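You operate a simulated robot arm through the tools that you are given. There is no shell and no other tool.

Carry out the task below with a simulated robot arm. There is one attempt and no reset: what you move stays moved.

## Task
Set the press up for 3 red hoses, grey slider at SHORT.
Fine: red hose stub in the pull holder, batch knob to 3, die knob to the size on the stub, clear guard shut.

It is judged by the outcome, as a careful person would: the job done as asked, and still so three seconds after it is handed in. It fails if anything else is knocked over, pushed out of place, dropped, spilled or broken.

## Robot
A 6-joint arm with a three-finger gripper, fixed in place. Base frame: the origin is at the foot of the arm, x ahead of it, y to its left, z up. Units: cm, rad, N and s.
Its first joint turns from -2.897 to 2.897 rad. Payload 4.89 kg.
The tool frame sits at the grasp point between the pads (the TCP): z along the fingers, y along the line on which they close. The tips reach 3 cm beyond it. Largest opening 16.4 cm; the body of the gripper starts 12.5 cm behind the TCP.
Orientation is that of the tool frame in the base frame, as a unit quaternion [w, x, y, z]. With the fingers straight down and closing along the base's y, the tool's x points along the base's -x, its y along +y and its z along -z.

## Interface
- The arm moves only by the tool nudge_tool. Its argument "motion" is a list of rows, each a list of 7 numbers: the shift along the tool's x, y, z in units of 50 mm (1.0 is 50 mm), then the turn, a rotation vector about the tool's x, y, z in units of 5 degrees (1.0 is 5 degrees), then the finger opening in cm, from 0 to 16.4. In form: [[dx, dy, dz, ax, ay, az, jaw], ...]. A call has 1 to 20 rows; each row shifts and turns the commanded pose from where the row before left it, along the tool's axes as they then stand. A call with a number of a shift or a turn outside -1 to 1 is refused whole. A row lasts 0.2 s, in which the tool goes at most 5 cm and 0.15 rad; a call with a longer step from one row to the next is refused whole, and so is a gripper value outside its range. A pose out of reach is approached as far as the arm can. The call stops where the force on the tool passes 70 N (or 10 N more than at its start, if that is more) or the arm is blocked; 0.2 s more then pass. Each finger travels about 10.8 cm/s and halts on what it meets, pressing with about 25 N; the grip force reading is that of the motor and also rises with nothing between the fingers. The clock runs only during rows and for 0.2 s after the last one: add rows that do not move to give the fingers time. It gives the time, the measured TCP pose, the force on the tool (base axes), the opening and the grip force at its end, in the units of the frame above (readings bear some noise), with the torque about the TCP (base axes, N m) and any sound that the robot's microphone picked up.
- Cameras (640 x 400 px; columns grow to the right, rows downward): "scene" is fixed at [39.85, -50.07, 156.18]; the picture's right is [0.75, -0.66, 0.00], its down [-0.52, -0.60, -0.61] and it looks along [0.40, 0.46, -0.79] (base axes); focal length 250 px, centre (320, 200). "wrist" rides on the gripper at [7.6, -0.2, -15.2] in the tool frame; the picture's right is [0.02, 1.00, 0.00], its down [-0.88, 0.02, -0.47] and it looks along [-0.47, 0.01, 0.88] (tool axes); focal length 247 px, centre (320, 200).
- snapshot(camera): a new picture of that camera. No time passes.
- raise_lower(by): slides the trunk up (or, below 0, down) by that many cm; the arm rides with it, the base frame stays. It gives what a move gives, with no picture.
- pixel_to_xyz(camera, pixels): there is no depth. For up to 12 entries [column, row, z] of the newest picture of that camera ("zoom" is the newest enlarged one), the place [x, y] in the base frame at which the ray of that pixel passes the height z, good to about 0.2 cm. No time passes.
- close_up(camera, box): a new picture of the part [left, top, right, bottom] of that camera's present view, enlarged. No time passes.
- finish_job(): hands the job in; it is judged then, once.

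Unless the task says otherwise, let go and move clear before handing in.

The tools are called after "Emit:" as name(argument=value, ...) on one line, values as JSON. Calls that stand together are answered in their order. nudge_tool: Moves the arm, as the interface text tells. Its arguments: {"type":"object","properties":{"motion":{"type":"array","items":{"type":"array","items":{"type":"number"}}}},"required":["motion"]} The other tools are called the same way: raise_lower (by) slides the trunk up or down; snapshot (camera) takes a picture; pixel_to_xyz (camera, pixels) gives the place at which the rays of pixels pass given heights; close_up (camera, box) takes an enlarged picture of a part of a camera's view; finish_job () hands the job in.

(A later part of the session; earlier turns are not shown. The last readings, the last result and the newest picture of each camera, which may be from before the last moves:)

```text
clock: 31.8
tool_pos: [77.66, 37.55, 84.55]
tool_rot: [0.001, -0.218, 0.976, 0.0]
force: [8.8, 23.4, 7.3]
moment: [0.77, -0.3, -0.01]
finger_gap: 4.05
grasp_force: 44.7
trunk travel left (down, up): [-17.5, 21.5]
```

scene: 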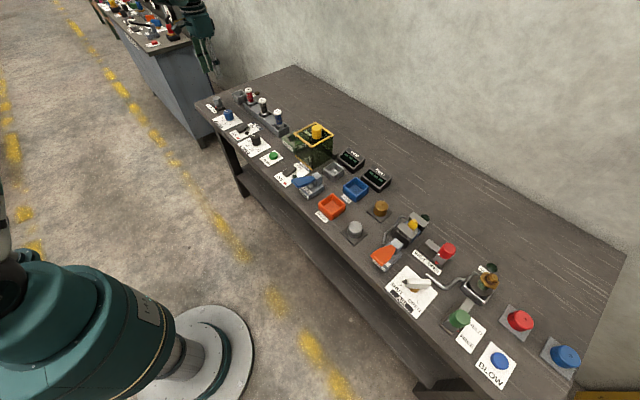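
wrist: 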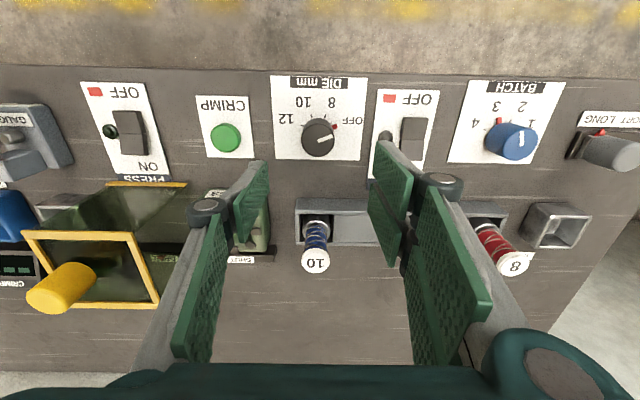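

Emit:
nudge_tool(motion=[[0, 0.005, 0, 0, 0, -1, 3], [0, 0.005, 0, 0, 0, -1, 3], [0, 0.005, 0, 0, 0, -1, 3], [0, 0.005, 0, 0, 0, -1, 3], [0, 0, 0, 0, 0, 0, 3]])

Emit:
close_up(camera="wrist", box=[220, 60, 420, 260])

```text
clock: 33.0
tool_pos: [77.54, 37.61, 84.34]
tool_rot: [-0.001, -0.383, 0.924, 0.001]
force: [6.3, 11.7, -9.2]
moment: [0.47, -0.48, -0.04]
finger_gap: 4.06
grasp_force: 44.4
trunk travel left (down, up): [-17.5, 21.5]
```

```text
2.00 times, centred on (320, 160) of wrist
```

zoom: 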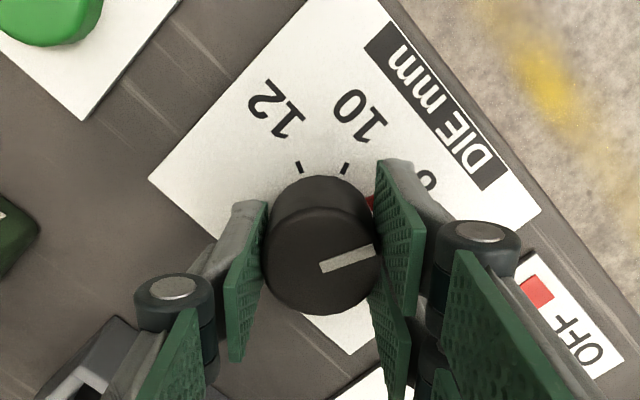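

Pointer is now by "8". Releasing and rising to verify.

Emit:
nudge_tool(motion=[[0, 0, 0, 0, 0, 0, 5], [0, 0, 0, 0, 0, 0, 7], [0, 0, 0, 0, 0, 0, 8], [0, 0, -0.3, 0, 0, 0, 8], [0, 0, -0.6, 0, 0, 0, 8], [0, 0, -0.8, 0, 0, 0, 8], [0, 0, -0.8, 0, 0, 0, 8], [0, 0, -0.8, 0, 0, 0, 8], [0, 0, 0, 0, 0, 0, 8]])

Emit:
close_up(camera="wrist", box=[260, 80, 380, 180])

Emit:
snapshot(camera="wrist")

```text
clock: 35.0
tool_pos: [77.43, 37.39, 101.28]
tool_rot: [0.0, -0.383, 0.924, 0.0]
force: [0.1, -0.5, 0.0]
moment: [0.02, -0.06, 0.0]
finger_gap: 7.99
grasp_force: 0.1
trunk travel left (down, up): [-17.5, 21.5]
```

```text
4.00 times, centred on (320, 130) of wrist
```

zoom: 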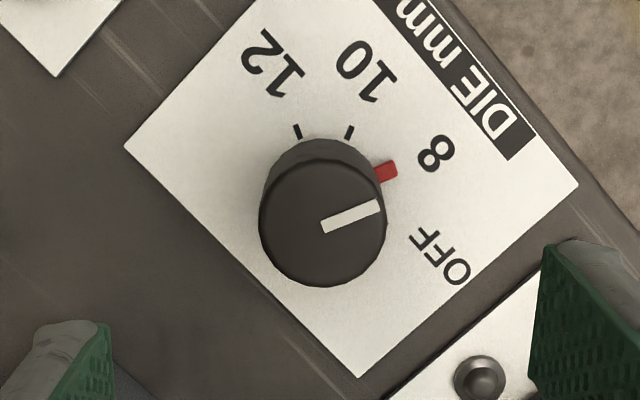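

```text
taken
```

wrist: 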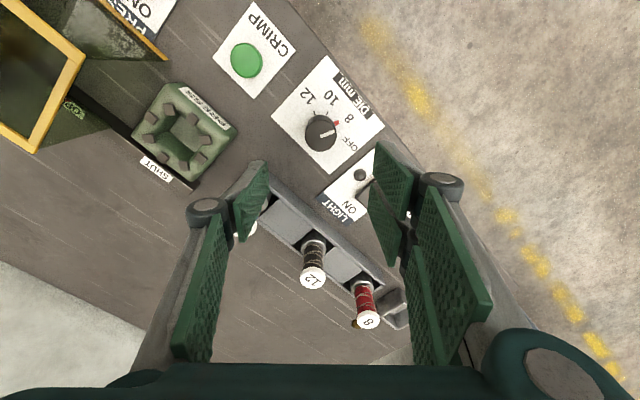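

Die reads 8. Next is the guard: I'll straighten the wrist, rise, and move toward it for measurement.

Emit:
nudge_tool(motion=[[0, 0, -0.3, 0, 0, 1, 8], [0, 0, -0.3, 0, 0, 1, 8], [0, 0, -0.3, 0, 0, 1, 8], [0, 0, -0.3, 0, 0, 1, 8], [0, 0, -0.3, 0, 0, 1, 8], [0, 0, -0.3, 0, 0, 1, 8], [0, 0, -0.3, 0, 0, 1, 8], [0, 0, -0.3, 0, 0, 1, 8], [0, 0, 0, 0, 0, 1, 8], [0.2, -0.9, 0, 0, 0, 0, 8], [0.2, -0.9, 0, 0, 0, 0, 8], [0.2, -0.9, 0, 0, 0, 0, 8], [0.2, -0.9, 0, 0, 0, 0, 8], [0.2, -0.9, 0, 0, 0, 0, 8], [0, 0, 0, 0, 0, 0, 8]])

Emit:
snapshot(camera="wrist")

Emit:
close_up(camera="wrist", box=[220, 120, 420, 300])

Emit:
close_up(camera="scene", box=[260, 100, 360, 180])

```text
clock: 38.2
tool_pos: [72.66, 15.0, 113.16]
tool_rot: [0.0, -0.001, 1.0, 0.0]
force: [0.5, -0.4, 0.1]
moment: [0.04, -0.03, 0.06]
finger_gap: 8.01
grasp_force: 0.1
trunk travel left (down, up): [-17.5, 21.5]
```

```text
taken
```

wrist: 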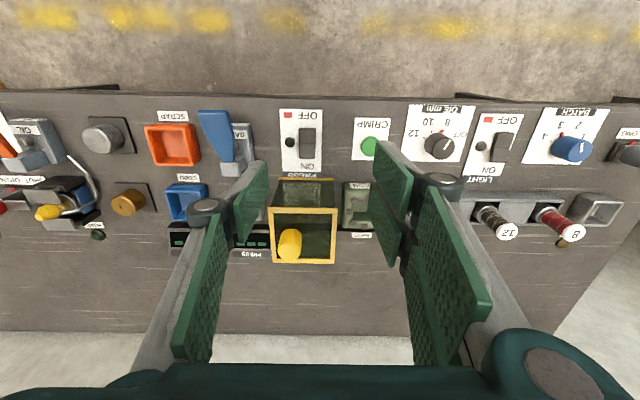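

```text
2.22 times, centred on (320, 210) of wrist
```

zoom: 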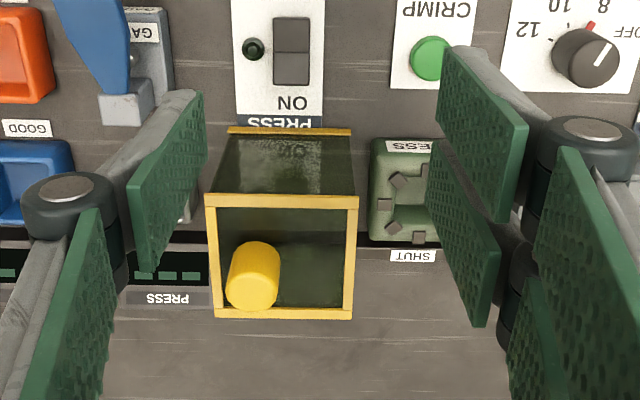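

```text
5.00 times, centred on (310, 140) of scene
```

zoom: 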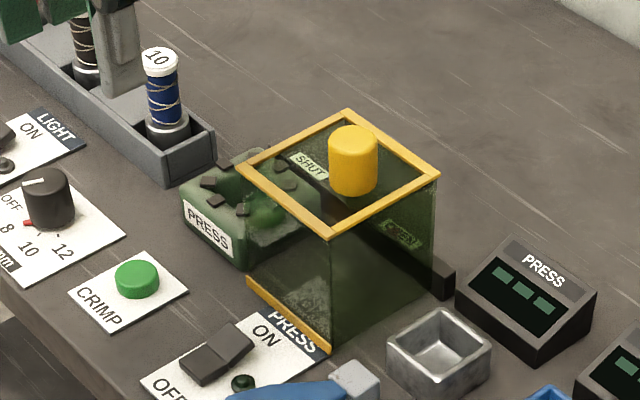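

I'm triangulating the guard's knob and corners from both cameras.

Emit:
pixel_to_xyz(camera="wrist", pixels=[[289.5, 249.5, 94], [289.5, 249.5, 97], [289.5, 249.5, 100], [268.7, 208, 90], [268.7, 208, 93], [336.5, 208, 90], [336.5, 208, 93], [334.5, 263, 93], [272.5, 263, 93], [279, 178.5, 80.5], [333.5, 178.5, 80.5], [361, 206, 86]])

Emit:
pixel_to_xyz(camera="scene", pixels=[[316.6, 128, 94], [316.6, 128, 97], [316.6, 128, 100], [294, 134, 90], [294, 134, 93], [312, 147, 90], [312, 147, 93], [315.5, 122, 93], [333.5, 135, 93], [312, 170.5, 80.5], [295.5, 156, 80.5]])

```text
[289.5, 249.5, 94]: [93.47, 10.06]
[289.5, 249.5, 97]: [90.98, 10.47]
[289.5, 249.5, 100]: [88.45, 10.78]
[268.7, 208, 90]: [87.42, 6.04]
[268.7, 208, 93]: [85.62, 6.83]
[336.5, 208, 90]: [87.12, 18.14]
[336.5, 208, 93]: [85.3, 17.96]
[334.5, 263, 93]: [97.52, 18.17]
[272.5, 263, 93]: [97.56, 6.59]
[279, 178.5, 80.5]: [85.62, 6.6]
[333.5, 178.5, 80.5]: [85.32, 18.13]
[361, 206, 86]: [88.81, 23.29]
```

```text
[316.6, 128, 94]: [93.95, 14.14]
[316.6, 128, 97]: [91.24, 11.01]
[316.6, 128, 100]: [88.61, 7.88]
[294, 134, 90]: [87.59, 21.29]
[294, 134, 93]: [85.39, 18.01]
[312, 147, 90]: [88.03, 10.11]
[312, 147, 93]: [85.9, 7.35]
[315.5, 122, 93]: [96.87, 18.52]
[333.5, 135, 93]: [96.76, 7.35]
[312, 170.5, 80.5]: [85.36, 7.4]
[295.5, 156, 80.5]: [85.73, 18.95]
```

The guard spans x 85–97, y 7–18, top z≈93; its yellow knob is at about (90.9, 10.7), top z≈97.3. I'm moving above the knob.

Emit:
nudge_tool(motion=[[-0.73, -0.172, 0.3, 0, 0, 0, 7.5], [-0.73, -0.172, 0.3, 0, 0, 0, 7.5], [-0.73, -0.172, 0.3, 0, 0, 0, 7.5], [-0.73, -0.172, 0.3, 0, 0, 0, 7.5], [-0.73, -0.172, 0.3, 0, 0, 0, 7.5], [0, 0, 0, 0, 0, 0, 7.5]])

Emit:
snapshot(camera="wrist")

Emit:
close_up(camera="scene", box=[260, 80, 380, 180])

```text
clock: 39.6
tool_pos: [90.95, 10.78, 105.34]
tool_rot: [-0.001, 0.0, 1.0, 0.0]
force: [-0.2, -0.2, 0.0]
moment: [0.02, 0.09, -0.02]
finger_gap: 7.51
grasp_force: 0.1
trunk travel left (down, up): [-17.5, 21.5]
```

```text
taken
```

wrist: 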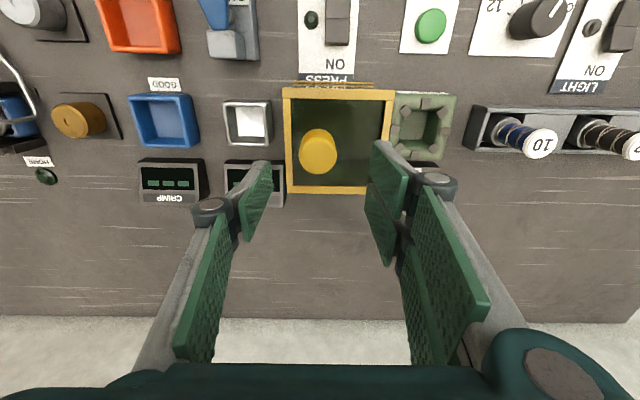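

```text
4.00 times, centred on (320, 130) of scene
```

zoom: 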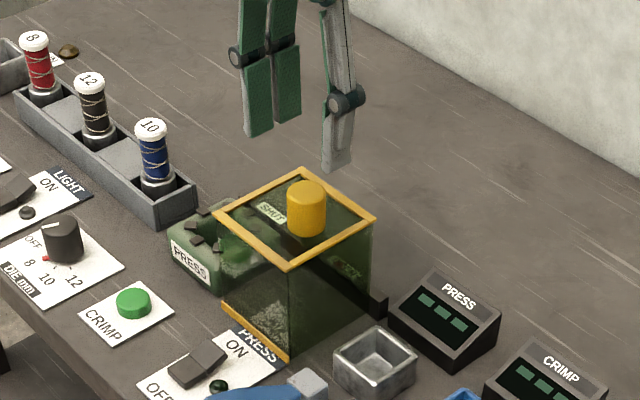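

Emit:
pixel_to_xyz(camera="wrist", pixels=[[318, 153, 97], [318, 153, 97.5], [284, 95, 93], [391, 95, 93], [287, 190, 93], [420, 92, 87], [462, 95, 84], [425, 125, 87]])

Emit:
close_up(camera="wrist", box=[270, 70, 490, 210])

```text
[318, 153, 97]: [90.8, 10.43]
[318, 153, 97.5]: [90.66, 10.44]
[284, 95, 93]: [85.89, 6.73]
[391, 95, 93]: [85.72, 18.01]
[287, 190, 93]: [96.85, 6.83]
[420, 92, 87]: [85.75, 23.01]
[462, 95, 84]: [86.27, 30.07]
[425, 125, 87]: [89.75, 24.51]
```

```text
2.86 times, centred on (380, 140) of wrist
```

zoom: 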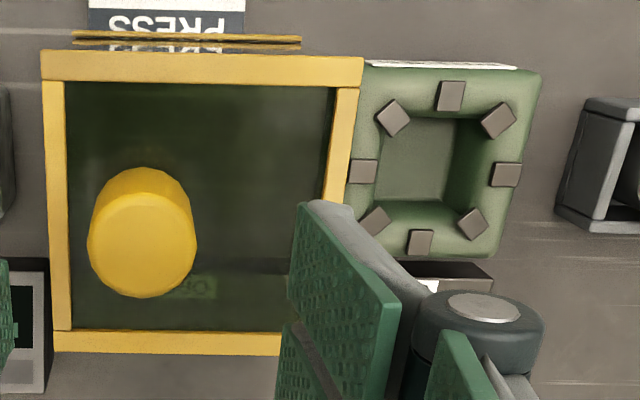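

Knob centre is (90.8, 10.45). Descending to TCP z=97 (tips at 94, above the frame) and closing on it.

Emit:
nudge_tool(motion=[[0.03, -0.066, 0.5, 0, 0, 0, 7.5], [0, 0, 0.5, 0, 0, 0, 7.5], [0, 0, 0.4, 0, 0, 0, 7.5], [0, 0, 0.26, 0, 0, 0, 7.5], [0, 0, 0, 0, 0, 0, 7.5]])

Emit:
close_up(camera="wrist", box=[220, 60, 420, 260])

Emit:
close_up(camera="scene", box=[280, 90, 360, 170])

```text
clock: 40.8
tool_pos: [90.79, 10.3, 97.24]
tool_rot: [-0.001, 0.0, 1.0, 0.0]
force: [-0.2, 0.2, -0.4]
moment: [0.03, 0.02, 0.03]
finger_gap: 7.49
grasp_force: 0.0
trunk travel left (down, up): [-17.5, 21.5]
```

```text
2.00 times, centred on (320, 160) of wrist
```

zoom: 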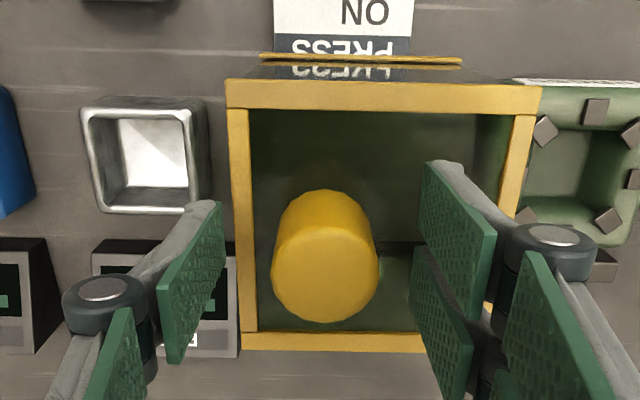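

```text
5.00 times, centred on (320, 130) of scene
```

zoom: 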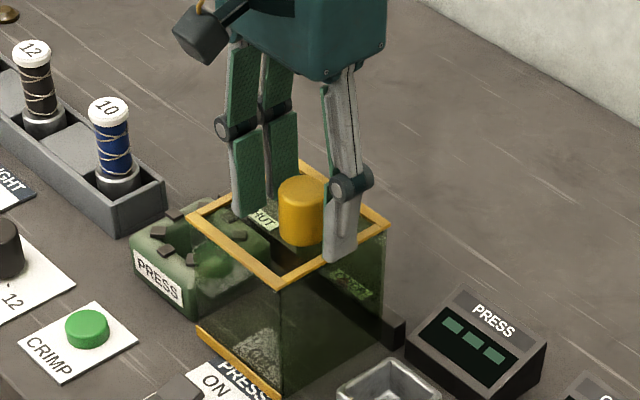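

Fingers straddle the yellow knob. Closing on it.

Emit:
nudge_tool(motion=[[0, 0, 0, 0, 0, 0, 6], [0, 0, 0, 0, 0, 0, 5], [0, 0, 0, 0, 0, 0, 4], [0, 0, 0, 0, 0, 0, 3], [0, 0, 0, 0, 0, 0, 2.5], [0, 0, 0, 0, 0, 0, 2.5]])

```text
clock: 42.2
tool_pos: [90.76, 10.48, 97.22]
tool_rot: [0.0, 0.0, 1.0, 0.0]
force: [1.1, 18.7, -0.4]
moment: [0.62, 0.04, 0.0]
finger_gap: 3.7
grasp_force: 44.8
trunk travel left (down, up): [-17.5, 21.5]
```

Gripped (gap 3.7). Dragging the guard toward +y gently.

Emit:
nudge_tool(motion=[[0, 0.2, 0, 0, 0, 0, 2.5], [0, 0.25, 0, 0, 0, 0, 2.5], [0, 0.25, 0, 0, 0, 0, 2.5], [0, 0.25, 0, 0, 0, 0, 2.5], [0, 0.25, 0, 0, 0, 0, 2.5], [0, 0.25, 0, 0, 0, 0, 2.5], [0, 0.25, 0, 0, 0, 0, 2.5], [0, 0.25, 0, 0, 0, 0, 2.5], [0, 0, 0, 0, 0, 0, 2.5]])

Emit:
snapshot(camera="wrist")

Emit:
close_up(camera="scene", box=[260, 80, 380, 180])

```text
clock: 44.2
tool_pos: [90.77, 20.22, 97.2]
tool_rot: [-0.001, 0.0, 1.0, 0.0]
force: [14.7, 0.6, -11.7]
moment: [-0.08, -0.42, -0.26]
finger_gap: 3.67
grasp_force: 44.4
trunk travel left (down, up): [-17.5, 21.5]
```

```text
taken
```

wrist: 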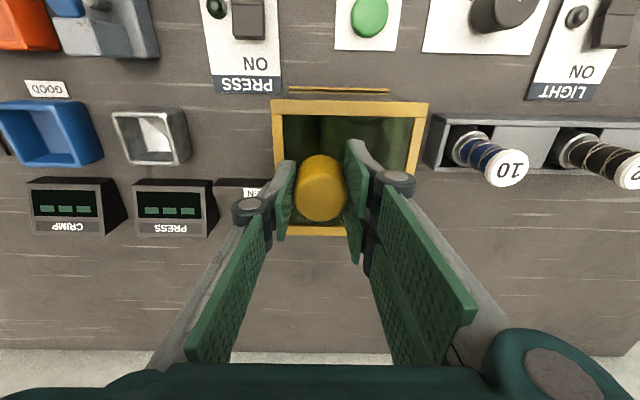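

```text
4.00 times, centred on (320, 130) of scene
```

zoom: 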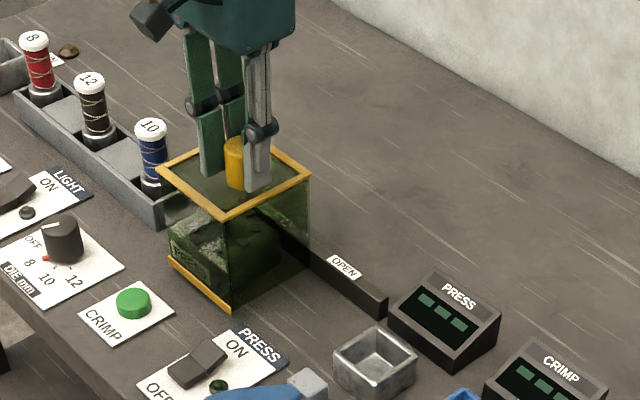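

The guard slides well. Continuing in smaller steps to the SHUT end stop.

Emit:
nudge_tool(motion=[[0, 0.1, 0, 0, 0, 0, 2.5], [0, 0.1, 0, 0, 0, 0, 2.5], [0, 0.1, 0, 0, 0, 0, 2.5], [0, 0.1, 0, 0, 0, 0, 2.5], [0, 0, 0, 0, 0, 0, 2.5]])

```text
clock: 45.4
tool_pos: [90.73, 22.17, 97.21]
tool_rot: [0.0, 0.0, 1.0, 0.0]
force: [29.8, 0.1, 14.8]
moment: [0.04, -0.52, -0.19]
finger_gap: 3.69
grasp_force: 44.7
trunk travel left (down, up): [-17.5, 21.5]
```

Emit:
nudge_tool(motion=[[-0.02, 0.06, 0, 0, 0, 0, 2.5], [0, 0.06, 0, 0, 0, 0, 2.5], [0, 0.06, 0, 0, 0, 0, 2.5], [0, 0.06, 0, 0, 0, 0, 2.5], [0, 0, 0, 0, 0, 0, 2.5]])

Emit:
snapshot(camera="wrist")

Emit:
close_up(camera="scene", box=[240, 80, 360, 180])

```text
clock: 46.6
tool_pos: [90.71, 22.92, 97.14]
tool_rot: [0.0, 0.001, 1.0, 0.0]
force: [17.1, -36.5, 5.7]
moment: [-1.39, -0.65, -0.35]
finger_gap: 3.67
grasp_force: 44.9
trunk travel left (down, up): [-17.5, 21.5]
```

```text
taken
```

wrist: 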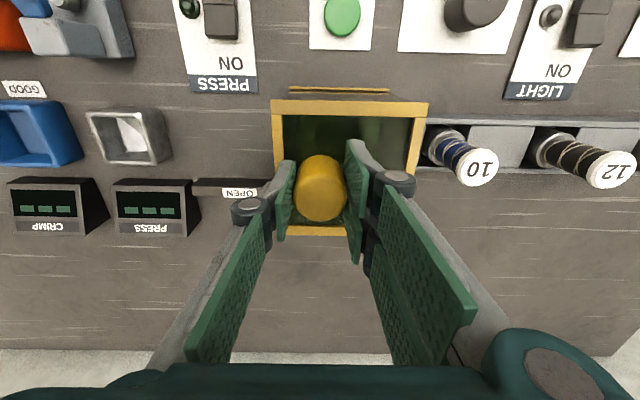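

```text
4.00 times, centred on (300, 130) of scene
```

zoom: 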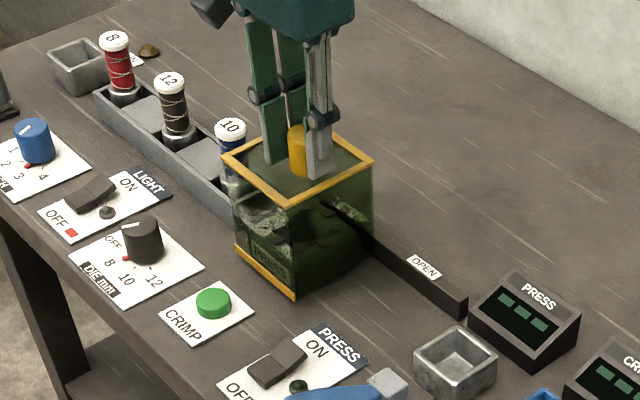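

A y reaction of -36 N shows a stop at y≈22.9. I must make sure it's the rail stop and not the rack, so I'll compare the rack end with the guard edge.

Emit:
pixel_to_xyz(camera="scene", pixels=[[279.5, 137, 80], [279, 130.5, 84], [288.5, 129.5, 84], [288.5, 132, 80], [285, 147.5, 80.5], [276.3, 170, 80.5], [275.5, 118, 93], [293, 131, 93], [313.5, 120, 93]])

Emit:
close_up(camera="wrist", box=[250, 60, 470, 240])

Emit:
close_up(camera="scene", box=[260, 100, 320, 160])

```text
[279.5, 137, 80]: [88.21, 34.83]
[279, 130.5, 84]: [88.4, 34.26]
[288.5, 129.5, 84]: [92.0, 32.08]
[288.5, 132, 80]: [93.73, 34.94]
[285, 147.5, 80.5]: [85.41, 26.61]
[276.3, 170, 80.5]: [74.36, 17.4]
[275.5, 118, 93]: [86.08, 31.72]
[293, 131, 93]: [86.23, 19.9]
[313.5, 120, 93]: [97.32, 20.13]
```

```text
2.22 times, centred on (360, 150) of wrist
```

zoom: 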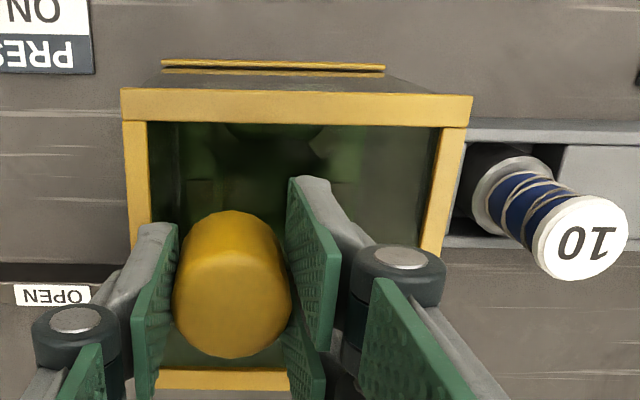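

```text
6.67 times, centred on (290, 130) of scene
```

zoom: 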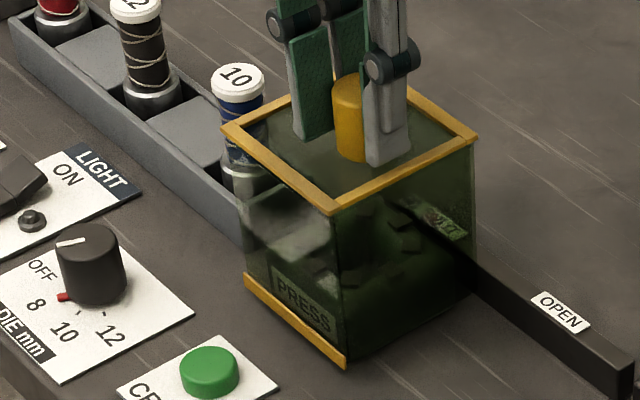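

The rack end is at y≈33–34 while the guard edge is ≈30.6, so the stop is the rail's own. Releasing the knob and rising to check it stays shut.

Emit:
nudge_tool(motion=[[0, 0, 0, 0, 0, 0, 4.5], [0, 0, 0, 0, 0, 0, 6], [0, 0, 0, 0, 0, 0, 7], [0, 0, -0.3, 0, 0, 0, 7], [0, 0, -0.5, 0, 0, 0, 7], [0, 0, -0.6, 0, 0, 0, 7], [0, 0, -0.6, 0, 0, 0, 7], [0, 0, -0.6, 0, 0, 0, 7], [0, 0, 0, 0, 0, 0, 7]])

Emit:
snapshot(camera="wrist")

Emit:
close_up(camera="wrist", box=[240, 70, 500, 230])

```text
clock: 48.6
tool_pos: [90.7, 23.22, 110.27]
tool_rot: [0.0, 0.0, 1.0, 0.0]
force: [0.0, -0.6, -0.3]
moment: [0.03, -0.06, 0.0]
finger_gap: 7.03
grasp_force: 0.1
trunk travel left (down, up): [-17.5, 21.5]
```

```text
taken
```

wrist: 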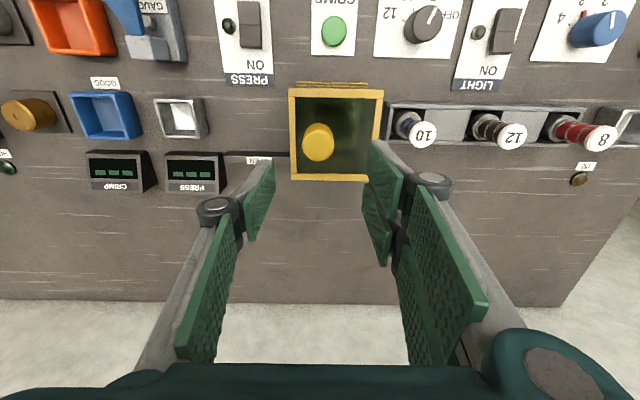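

```text
2.46 times, centred on (370, 150) of wrist
```

zoom: 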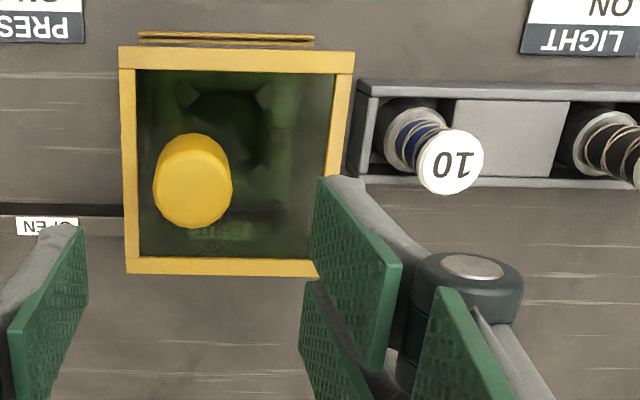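

Guard is now over the press at SHUT. Next is the slider: moving over to (70, 66) at safe height for a close look.

Emit:
nudge_tool(motion=[[0.414, 0.856, 0, 0, 0, 0, 7], [0.414, 0.856, 0, 0, 0, 0, 7], [0.414, 0.856, 0, 0, 0, 0, 7], [0.414, 0.856, 0, 0, 0, 0, 7], [0.414, 0.856, 0, 0, 0, 0, 7], [0.414, 0.856, 0, 0, 0, 0, 7], [0.414, 0.856, 0, 0, 0, 0, 7], [0.414, 0.856, 0, 0, 0, 0, 7], [0.414, 0.856, 0, 0, 0, 0, 7], [0.414, 0.856, 0, 0, 0, 0, 7], [0, 0, 0, 0, 0, 0, 7]])

Emit:
snapshot(camera="wrist")

Emit:
snapshot(camera="scene")

Emit:
close_up(camera="wrist", box=[260, 120, 480, 280])

```text
clock: 51.0
tool_pos: [69.83, 66.24, 110.02]
tool_rot: [0.0, -0.001, 1.0, 0.0]
force: [0.3, 0.3, -0.1]
moment: [-0.08, 0.0, 0.01]
finger_gap: 7.01
grasp_force: 0.1
trunk travel left (down, up): [-17.5, 21.5]
```

```text
taken
```

wrist: 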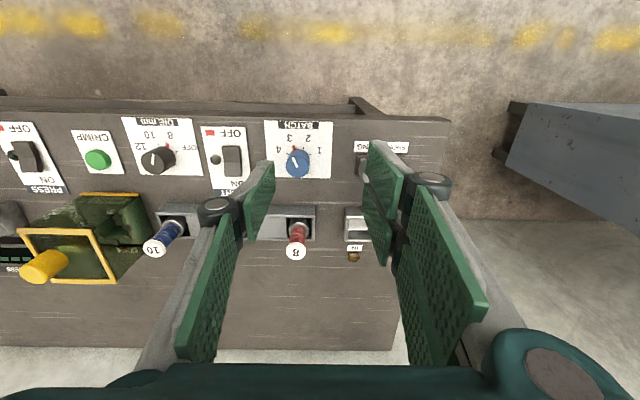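

```text
taken
```

scene: 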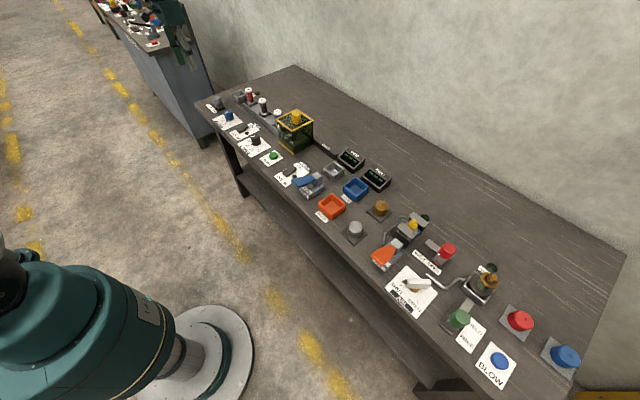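

```text
2.50 times, centred on (370, 200) of wrist
```

zoom: 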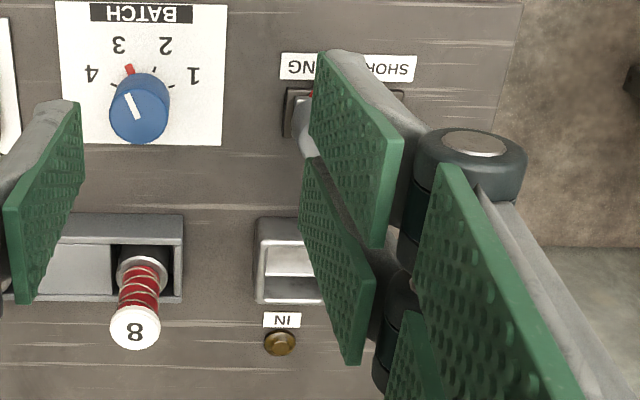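

Finger blocks the slider; moving further +y for a centred view and to probe reach.

Emit:
nudge_tool(motion=[[-0.25, 0.6, 0, 0, 0, 0, 7], [-0.25, 0.6, 0, 0, 0, 0, 7], [-0.25, 0.6, 0, 0, 0, 0, 7], [0, 0, 0, 0, 0, 0, 7]])

Emit:
snapshot(camera="wrist")

Emit:
close_up(camera="wrist", box=[260, 100, 420, 260])

```text
clock: 52.0
tool_pos: [73.86, 75.36, 110.07]
tool_rot: [0.0, 0.0, 1.0, 0.0]
force: [0.3, 0.7, -1.0]
moment: [-0.1, 0.06, -0.04]
finger_gap: 6.98
grasp_force: 0.1
trunk travel left (down, up): [-17.5, 21.5]
```

```text
taken
```

wrist: 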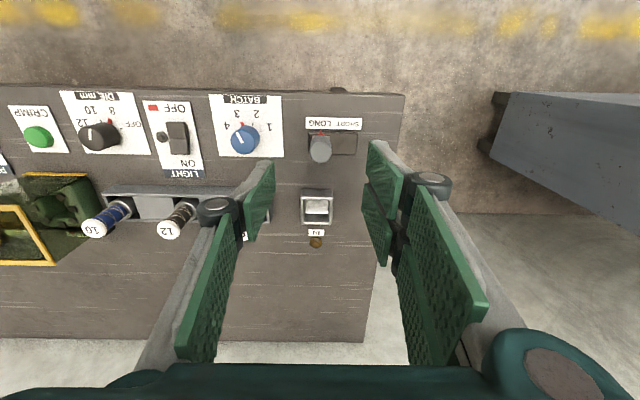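

```text
2.50 times, centred on (340, 180) of wrist
```

zoom: 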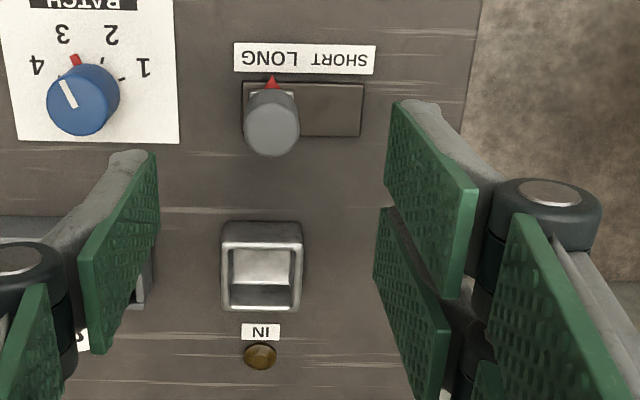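

Reach is better than advertised: (73.9, 75.4) was reached with no trouble. Measuring the slider, track and IN cup.

Emit:
pixel_to_xyz(camera="zoom", pixels=[[271, 128, 85], [271, 128, 87], [241, 84, 80.5], [363, 86, 80.5], [360, 137, 80.5], [272, 84, 81], [248, 92, 81.5], [297, 92, 81.5], [221, 238, 84], [302, 238, 84], [300, 310, 84], [223, 310, 84]])

Emit:
close_up(camera="wrist", box=[290, 170, 350, 260])

Emit:
close_up(camera="wrist", box=[290, 110, 370, 170])

```text
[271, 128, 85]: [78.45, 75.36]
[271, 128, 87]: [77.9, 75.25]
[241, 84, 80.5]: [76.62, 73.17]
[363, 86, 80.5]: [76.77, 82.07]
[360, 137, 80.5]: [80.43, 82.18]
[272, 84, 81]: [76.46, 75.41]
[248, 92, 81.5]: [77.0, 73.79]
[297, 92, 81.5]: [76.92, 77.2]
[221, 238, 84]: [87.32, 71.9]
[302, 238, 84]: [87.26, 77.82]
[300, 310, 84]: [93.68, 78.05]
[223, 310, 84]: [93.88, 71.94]
```

```text
4.44 times, centred on (320, 215) of wrist
```

zoom: 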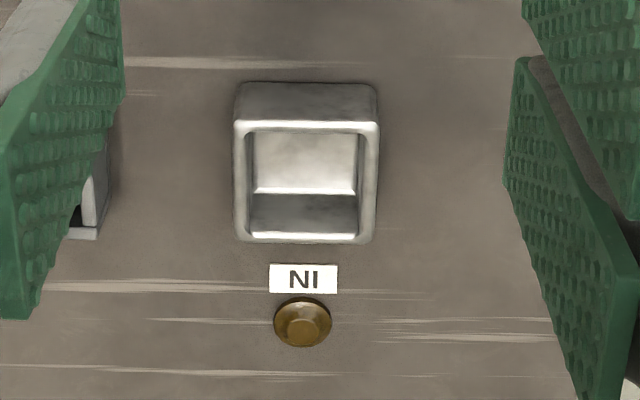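

```text
6.67 times, centred on (330, 140) of wrist
```

zoom: 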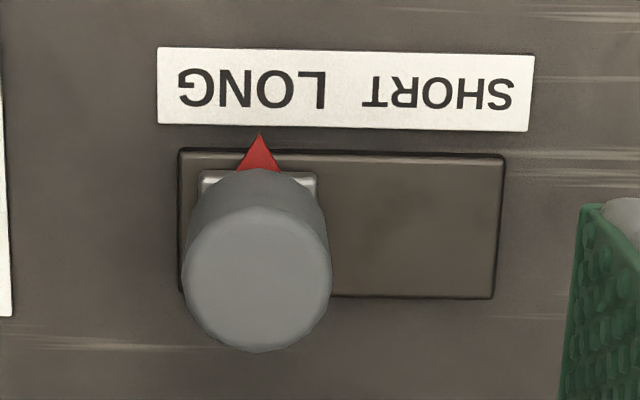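

Slider track runs y 73.2–82.1 at x≈78.5; knob at (78.5, 75.4). I'll lower above it to check reach with the tool straight down.

Emit:
nudge_tool(motion=[[-0.23, 0, 0.5, 0, 0, 0, 7], [-0.23, 0, 0.5, 0, 0, 0, 7], [-0.23, 0, 0.5, 0, 0, 0, 7], [-0.23, 0, 0.5, 0, 0, 0, 7], [0, 0, 0.5, 0, 0, 0, 7], [0, 0, 0.5, 0, 0, 0, 7], [0, 0, 0.4, 0, 0, 0, 7], [0, 0, 0, 0, 0, 0, 7]])

Emit:
snapshot(camera="wrist")

```text
clock: 53.8
tool_pos: [78.29, 75.14, 93.19]
tool_rot: [0.0, 0.0, 1.0, 0.0]
force: [0.4, 0.5, 0.7]
moment: [-0.06, -0.01, 0.02]
finger_gap: 6.99
grasp_force: 0.0
trunk travel left (down, up): [-17.5, 21.5]
```

```text
taken
```

wrist: 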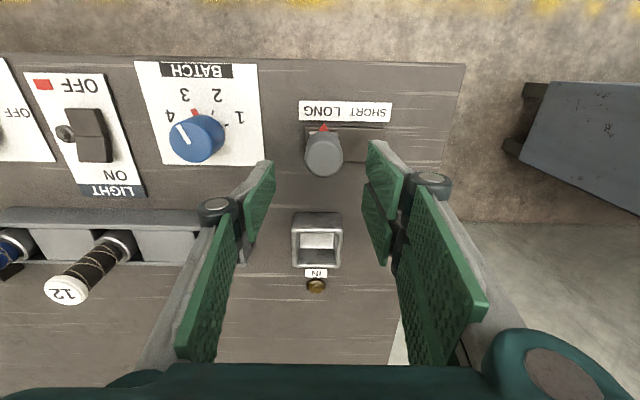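

Still within reach. Descending over the slider knob with a small +y correction.

Emit:
nudge_tool(motion=[[0, 0.04, 0.4, 0, 0, 0, 7], [0, 0, 0.4, 0, 0, 0, 7], [0, 0, 0.4, 0, 0, 0, 7], [0, 0, 0.34, 0, 0, 0, 7], [0, 0, 0, 0, 0, 0, 7]])

Emit:
close_up(camera="wrist", box=[220, 60, 420, 260])

Emit:
close_up(camera="scene", box=[180, 50, 280, 150])

```text
clock: 55.0
tool_pos: [78.32, 75.38, 85.65]
tool_rot: [0.0, 0.0, 1.0, 0.0]
force: [0.0, -0.1, 0.2]
moment: [-0.02, 0.01, 0.0]
finger_gap: 7.0
grasp_force: 0.1
trunk travel left (down, up): [-17.5, 21.5]
```

```text
2.00 times, centred on (320, 160) of wrist
```

zoom: 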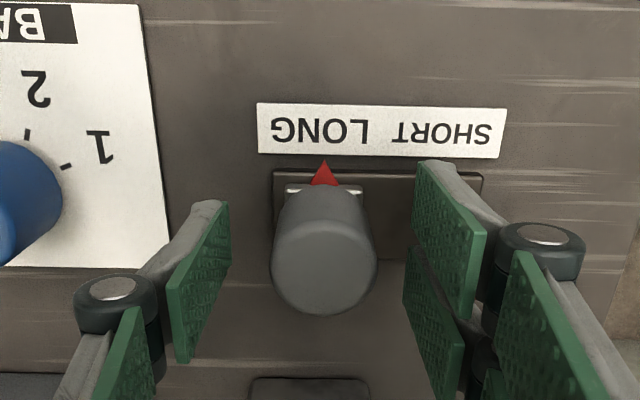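

```text
4.00 times, centred on (230, 100) of scene
```

zoom: 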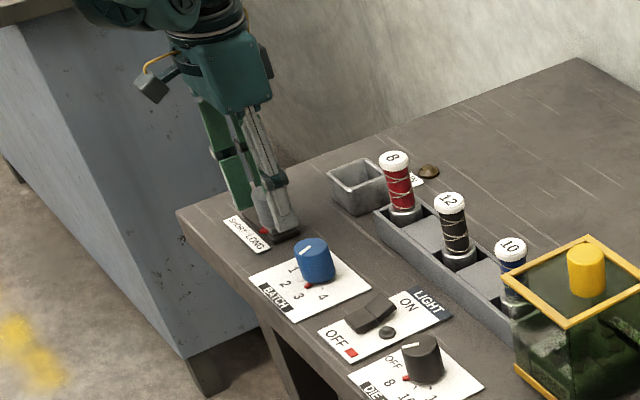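

Centred on the slider knob with no contact. Closing on it.

Emit:
nudge_tool(motion=[[0, 0, 0, 0, 0, 0, 5.5], [0, 0, 0, 0, 0, 0, 4.5], [0, 0, 0, 0, 0, 0, 3.5], [0, 0, 0, 0, 0, 0, 2.5], [0, 0, 0, 0, 0, 0, 2.5]])

```text
clock: 56.2
tool_pos: [78.38, 75.35, 85.64]
tool_rot: [-0.001, 0.0, 1.0, 0.0]
force: [6.9, 14.6, 4.4]
moment: [0.52, -0.21, 0.07]
finger_gap: 3.66
grasp_force: 45.0
trunk travel left (down, up): [-17.5, 21.5]
```

Emit:
nudge_tool(motion=[[0, 0.15, 0, 0, 0, 0, 2.5], [0, 0.2, 0, 0, 0, 0, 2.5], [0, 0.2, 0, 0, 0, 0, 2.5], [0, 0.15, 0, 0, 0, 0, 2.5], [0, 0, 0, 0, 0, 0, 2.5]])

Emit:
close_up(camera="wrist", box=[220, 60, 420, 260])

```text
clock: 57.4
tool_pos: [78.29, 78.82, 85.62]
tool_rot: [0.0, -0.001, 1.0, 0.0]
force: [-1.1, 0.6, 2.3]
moment: [-0.01, 0.12, 0.03]
finger_gap: 3.64
grasp_force: 45.2
trunk travel left (down, up): [-17.5, 21.5]
```

```text
2.00 times, centred on (320, 160) of wrist
```

zoom: 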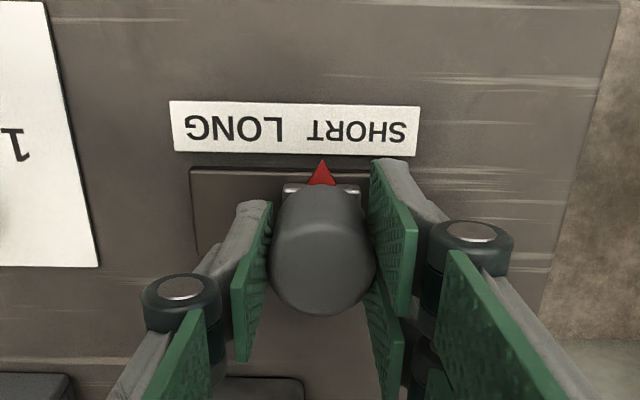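

Slider moves freely; continuing to the SHORT end stop.

Emit:
nudge_tool(motion=[[0, 0.06, 0, 0, 0, 0, 2.5], [0, 0.06, 0, 0, 0, 0, 2.5], [0, 0.06, 0, 0, 0, 0, 2.5], [0, 0.06, 0, 0, 0, 0, 2.5], [0, 0, 0, 0, 0, 0, 2.5]])

Emit:
close_up(camera="wrist", box=[220, 60, 420, 260])

```text
clock: 58.6
tool_pos: [78.42, 80.02, 85.64]
tool_rot: [-0.001, 0.0, 1.0, 0.0]
force: [1.1, -6.8, -0.3]
moment: [-0.27, -0.2, -0.09]
finger_gap: 3.64
grasp_force: 45.0
trunk travel left (down, up): [-17.5, 21.5]
```

```text
2.00 times, centred on (320, 160) of wrist
```

zoom: 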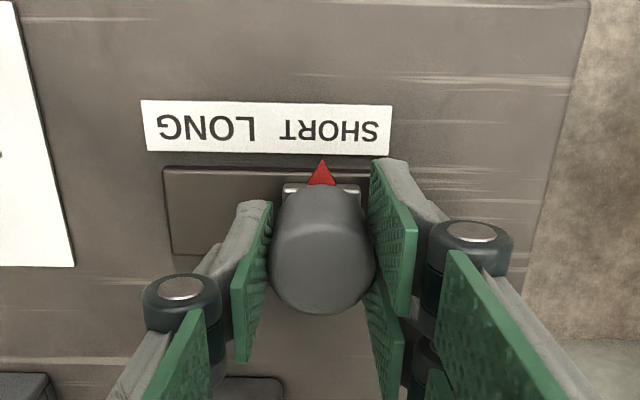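

Emit:
nudge_tool(motion=[[0, 0.04, 0, 0, 0, 0, 2.5], [0, 0.03, 0, 0, 0, 0, 2.5], [0, 0, 0, 0, 0, 0, 2.5]])

```text
clock: 59.5
tool_pos: [78.49, 80.17, 85.64]
tool_rot: [-0.001, 0.001, 1.0, -0.002]
force: [-4.2, -13.9, 6.3]
moment: [-0.5, 0.22, 0.07]
finger_gap: 3.66
grasp_force: 44.4
trunk travel left (down, up): [-17.5, 21.5]
stopped in row 3: the force on the tool passed its limit at 73 N (the readings are from after the stop); the commanded pose is now the measured one
```

End stop reached at y≈80. Releasing and rising to verify.

Emit:
nudge_tool(motion=[[0, 0, 0, 0, 0, 0, 4.5], [0, 0, 0, 0, 0, 0, 6], [0, 0, 0, 0, 0, 0, 7], [0, 0, -0.3, 0, 0, 0, 7], [0, 0, -0.5, 0, 0, 0, 7], [0, 0, -0.6, 0, 0, 0, 7], [0, 0, -0.6, 0, 0, 0, 7], [0, 0, -0.6, 0, 0, 0, 7], [0, 0, 0, 0, 0, 0, 7]])

Emit:
snapshot(camera="wrist")

Emit:
close_up(camera="wrist", box=[250, 90, 390, 170])

Emit:
close_up(camera="scene", box=[190, 70, 290, 150])

```text
clock: 61.5
tool_pos: [78.32, 80.33, 98.38]
tool_rot: [-0.001, 0.001, 1.0, -0.002]
force: [0.6, 0.5, 0.4]
moment: [0.0, 0.0, -0.01]
finger_gap: 7.01
grasp_force: 0.1
trunk travel left (down, up): [-17.5, 21.5]
```

```text
taken
```

wrist: 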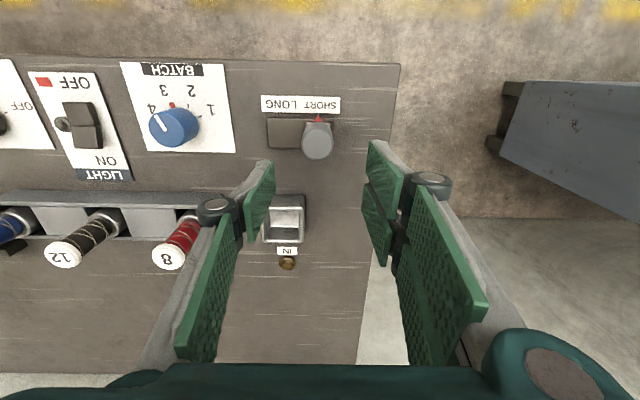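

```text
4.57 times, centred on (320, 130) of wrist
```

zoom: 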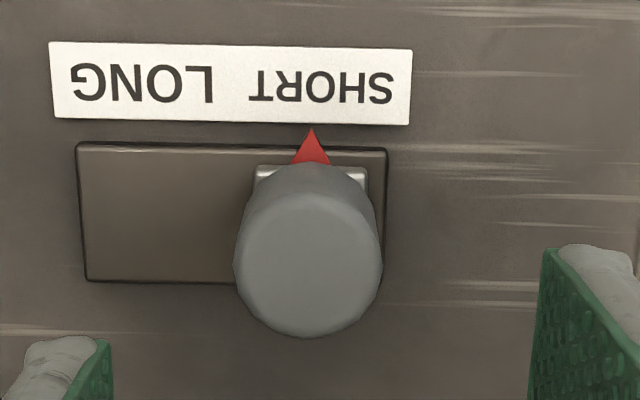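

```text
5.00 times, centred on (240, 110) of scene
```

zoom: 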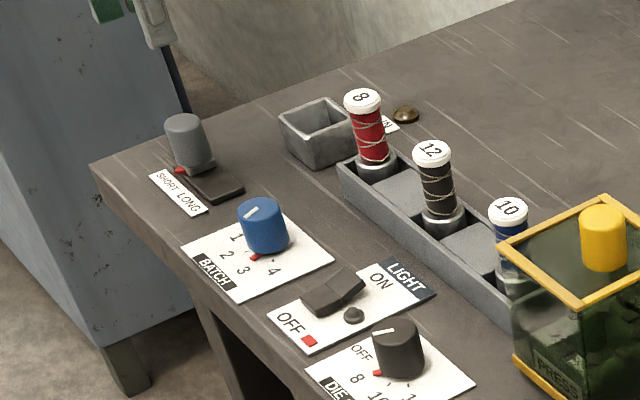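

Slider is at SHORT. Now for the red stub: triangulating its cap and base from both views.

Emit:
pixel_to_xyz(camera="wrist", pixels=[[168, 256, 90], [168, 256, 92], [168, 256, 94], [265, 208, 84], [305, 208, 84], [304, 243, 84], [262, 243, 84]])

Emit:
pixel_to_xyz(camera="scene", pixels=[[248.4, 89.8, 90], [248.4, 89.8, 92], [248.4, 89.8, 94], [251.2, 103.5, 82], [231.9, 93.5, 84], [240.6, 89.2, 84], [251.5, 100.5, 83]])

Emit:
close_up(camera="scene", box=[220, 80, 270, 120])

Emit:
close_up(camera="wrist", box=[140, 190, 320, 290])

```text
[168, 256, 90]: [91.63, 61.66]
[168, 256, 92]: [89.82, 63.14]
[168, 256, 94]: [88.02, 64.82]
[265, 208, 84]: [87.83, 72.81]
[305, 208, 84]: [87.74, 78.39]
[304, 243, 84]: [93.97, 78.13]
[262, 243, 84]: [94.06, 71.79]
```

```text
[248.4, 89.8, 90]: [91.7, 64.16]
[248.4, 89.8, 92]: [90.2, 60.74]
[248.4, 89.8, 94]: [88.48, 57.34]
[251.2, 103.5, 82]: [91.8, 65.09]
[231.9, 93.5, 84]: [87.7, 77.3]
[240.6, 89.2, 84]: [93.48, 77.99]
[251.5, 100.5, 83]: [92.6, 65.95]
```

```text
10.00 times, centred on (245, 100) of scene
```

zoom: 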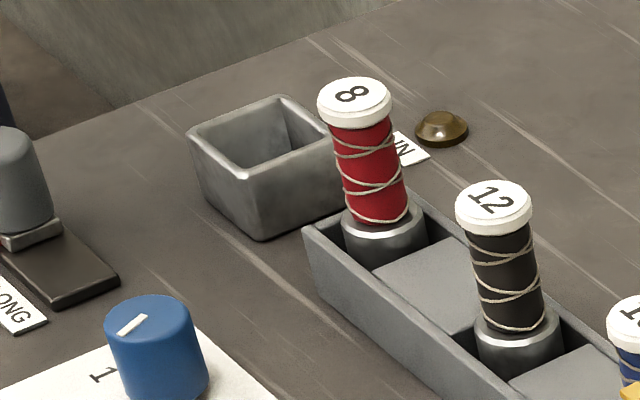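

```text
3.56 times, centred on (230, 240) of wrist
```

zoom: 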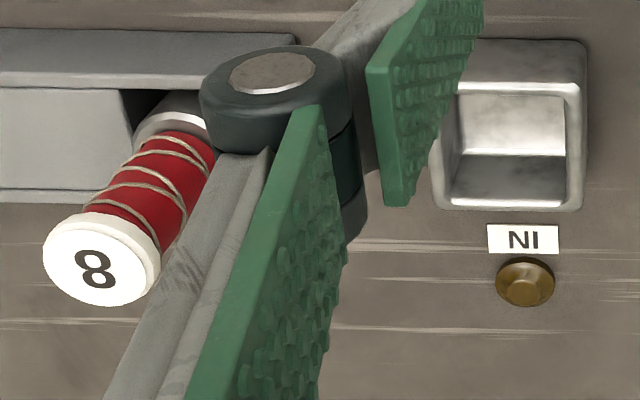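

The stub's cap is at about (90.6, 62.2), top z≈91.3; collar ≈4.35 cm, cup opening ≈5.0 cm centred near (90.7, 75). Before grasping I'll test reach above the cup with the empty gripper.

Emit:
nudge_tool(motion=[[-0.4, -0.17, -0.1, 0, 0, 0, 7], [-0.5, -0.17, 0, 0, 0, 0, 7], [-0.5, -0.17, 0, 0, 0, 0, 7], [-0.5, -0.17, 0, 0, 0, 0, 7], [-0.5, -0.17, 0, 0, 0, 0, 7], [0, -0.2, 0, 0, 0, 0, 7], [0, 0, 0.5, 0, 0, 0, 7], [0, 0, 0, 0, 0, 0, 7]])

Emit:
snapshot(camera="wrist")

Emit:
close_up(camera="wrist", box=[260, 80, 380, 180])

```text
clock: 63.3
tool_pos: [90.31, 74.99, 96.4]
tool_rot: [-0.001, 0.001, 1.0, -0.001]
force: [-0.5, -0.5, 0.3]
moment: [0.01, -0.02, -0.03]
finger_gap: 6.97
grasp_force: 0.1
trunk travel left (down, up): [-17.5, 21.5]
```

```text
taken
```

wrist: 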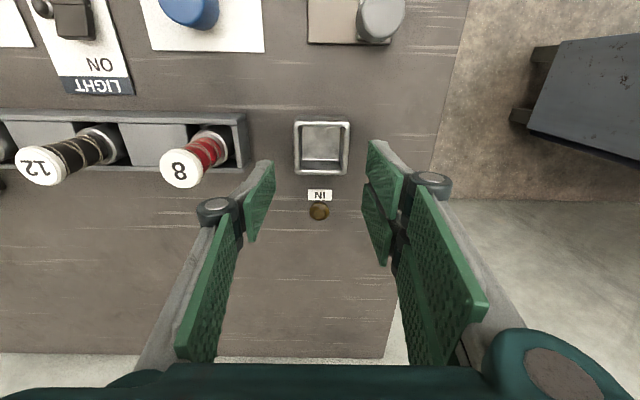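

```text
4.00 times, centred on (320, 130) of wrist
```

zoom: 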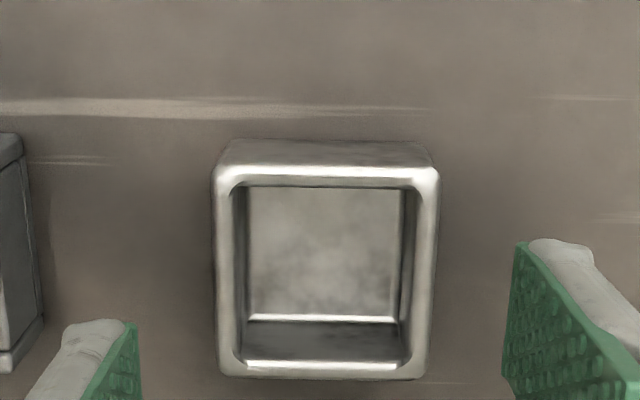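

Reach at the cup is OK. Now determining the cup rim height and centre from both cameras.

Emit:
pixel_to_xyz(camera="wrist", pixels=[[293, 122.5, 84], [293, 122.5, 86], [349.5, 123, 84], [349.5, 123, 86], [294.5, 174.5, 84], [347.5, 174.5, 84], [294.5, 174.5, 86], [347.5, 174.5, 86], [302.5, 130, 81], [340.5, 130, 81], [302.5, 159.5, 81], [339.5, 159.5, 81]])

Emit:
pixel_to_xyz(camera="scene", pixels=[[232, 94.2, 84], [232, 94.2, 86], [237.3, 98.2, 84], [237.3, 98.2, 86], [241, 89.7, 84], [241, 89.7, 86], [239.3, 104, 80]])

```text
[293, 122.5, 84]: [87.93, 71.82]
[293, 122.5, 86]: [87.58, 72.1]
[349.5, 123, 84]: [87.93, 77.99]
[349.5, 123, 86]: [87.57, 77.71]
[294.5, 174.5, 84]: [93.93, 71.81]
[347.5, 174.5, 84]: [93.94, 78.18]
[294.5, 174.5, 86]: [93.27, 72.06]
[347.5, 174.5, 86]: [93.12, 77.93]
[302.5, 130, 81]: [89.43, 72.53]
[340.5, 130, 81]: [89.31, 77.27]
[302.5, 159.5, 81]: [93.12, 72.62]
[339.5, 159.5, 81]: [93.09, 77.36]
```

```text
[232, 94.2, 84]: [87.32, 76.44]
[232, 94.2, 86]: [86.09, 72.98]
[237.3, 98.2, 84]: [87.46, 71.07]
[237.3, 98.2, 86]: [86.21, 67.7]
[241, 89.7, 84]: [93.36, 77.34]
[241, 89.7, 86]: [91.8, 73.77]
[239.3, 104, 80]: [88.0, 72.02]
```

The cup centre is about (90.8, 74.95), rim z≈84, inner floor ≈4.8 cm square. Moving back over the red stub at a safe height.

Emit:
nudge_tool(motion=[[-0.06, 0, -0.9, 0, 0, 0, 7], [0, -0.64, 0, 0, 0, 0, 7], [0, -0.64, 0, 0, 0, 0, 7], [0, -0.64, 0, 0, 0, 0, 7], [0, -0.62, 0, 0, 0, 0, 7], [0, 0, 0, 0, 0, 0, 7]])

Emit:
snapshot(camera="wrist")

Emit:
close_up(camera="wrist", box=[260, 90, 380, 190])

```text
clock: 64.7
tool_pos: [90.65, 62.22, 101.13]
tool_rot: [0.0, 0.001, 1.0, -0.001]
force: [-0.3, -1.1, 0.8]
moment: [0.08, -0.02, -0.02]
finger_gap: 7.01
grasp_force: 0.1
trunk travel left (down, up): [-17.5, 21.5]
```

```text
taken
```

wrist: 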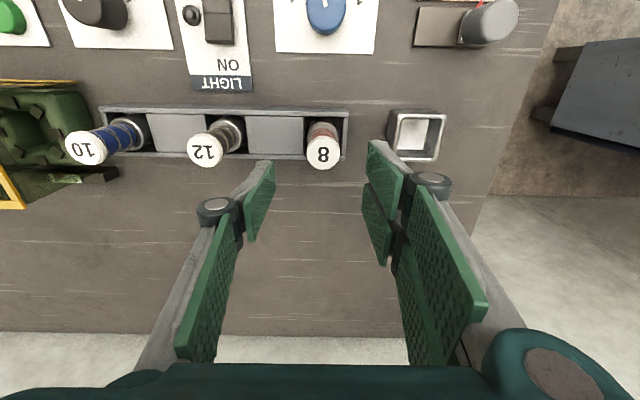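

```text
4.00 times, centred on (320, 140) of wrist
```

zoom: 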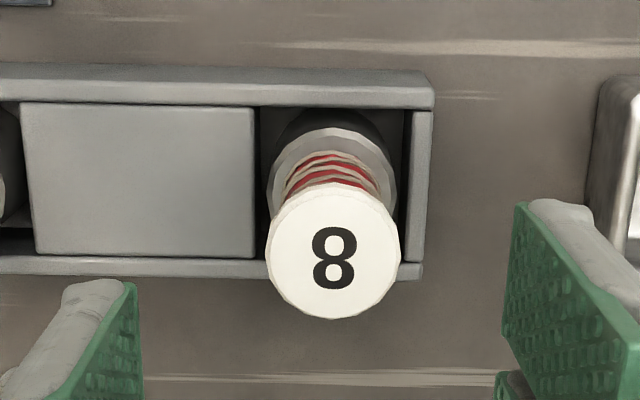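

Emit:
pixel_to_xyz(camera="wrist", pixels=[[323.25, 153.5, 91], [323.25, 153.5, 92], [323.2, 136, 83], [323.2, 136, 82]])

```text
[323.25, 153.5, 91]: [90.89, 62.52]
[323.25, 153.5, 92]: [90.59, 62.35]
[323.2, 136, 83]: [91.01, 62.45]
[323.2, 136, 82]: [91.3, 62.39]
```

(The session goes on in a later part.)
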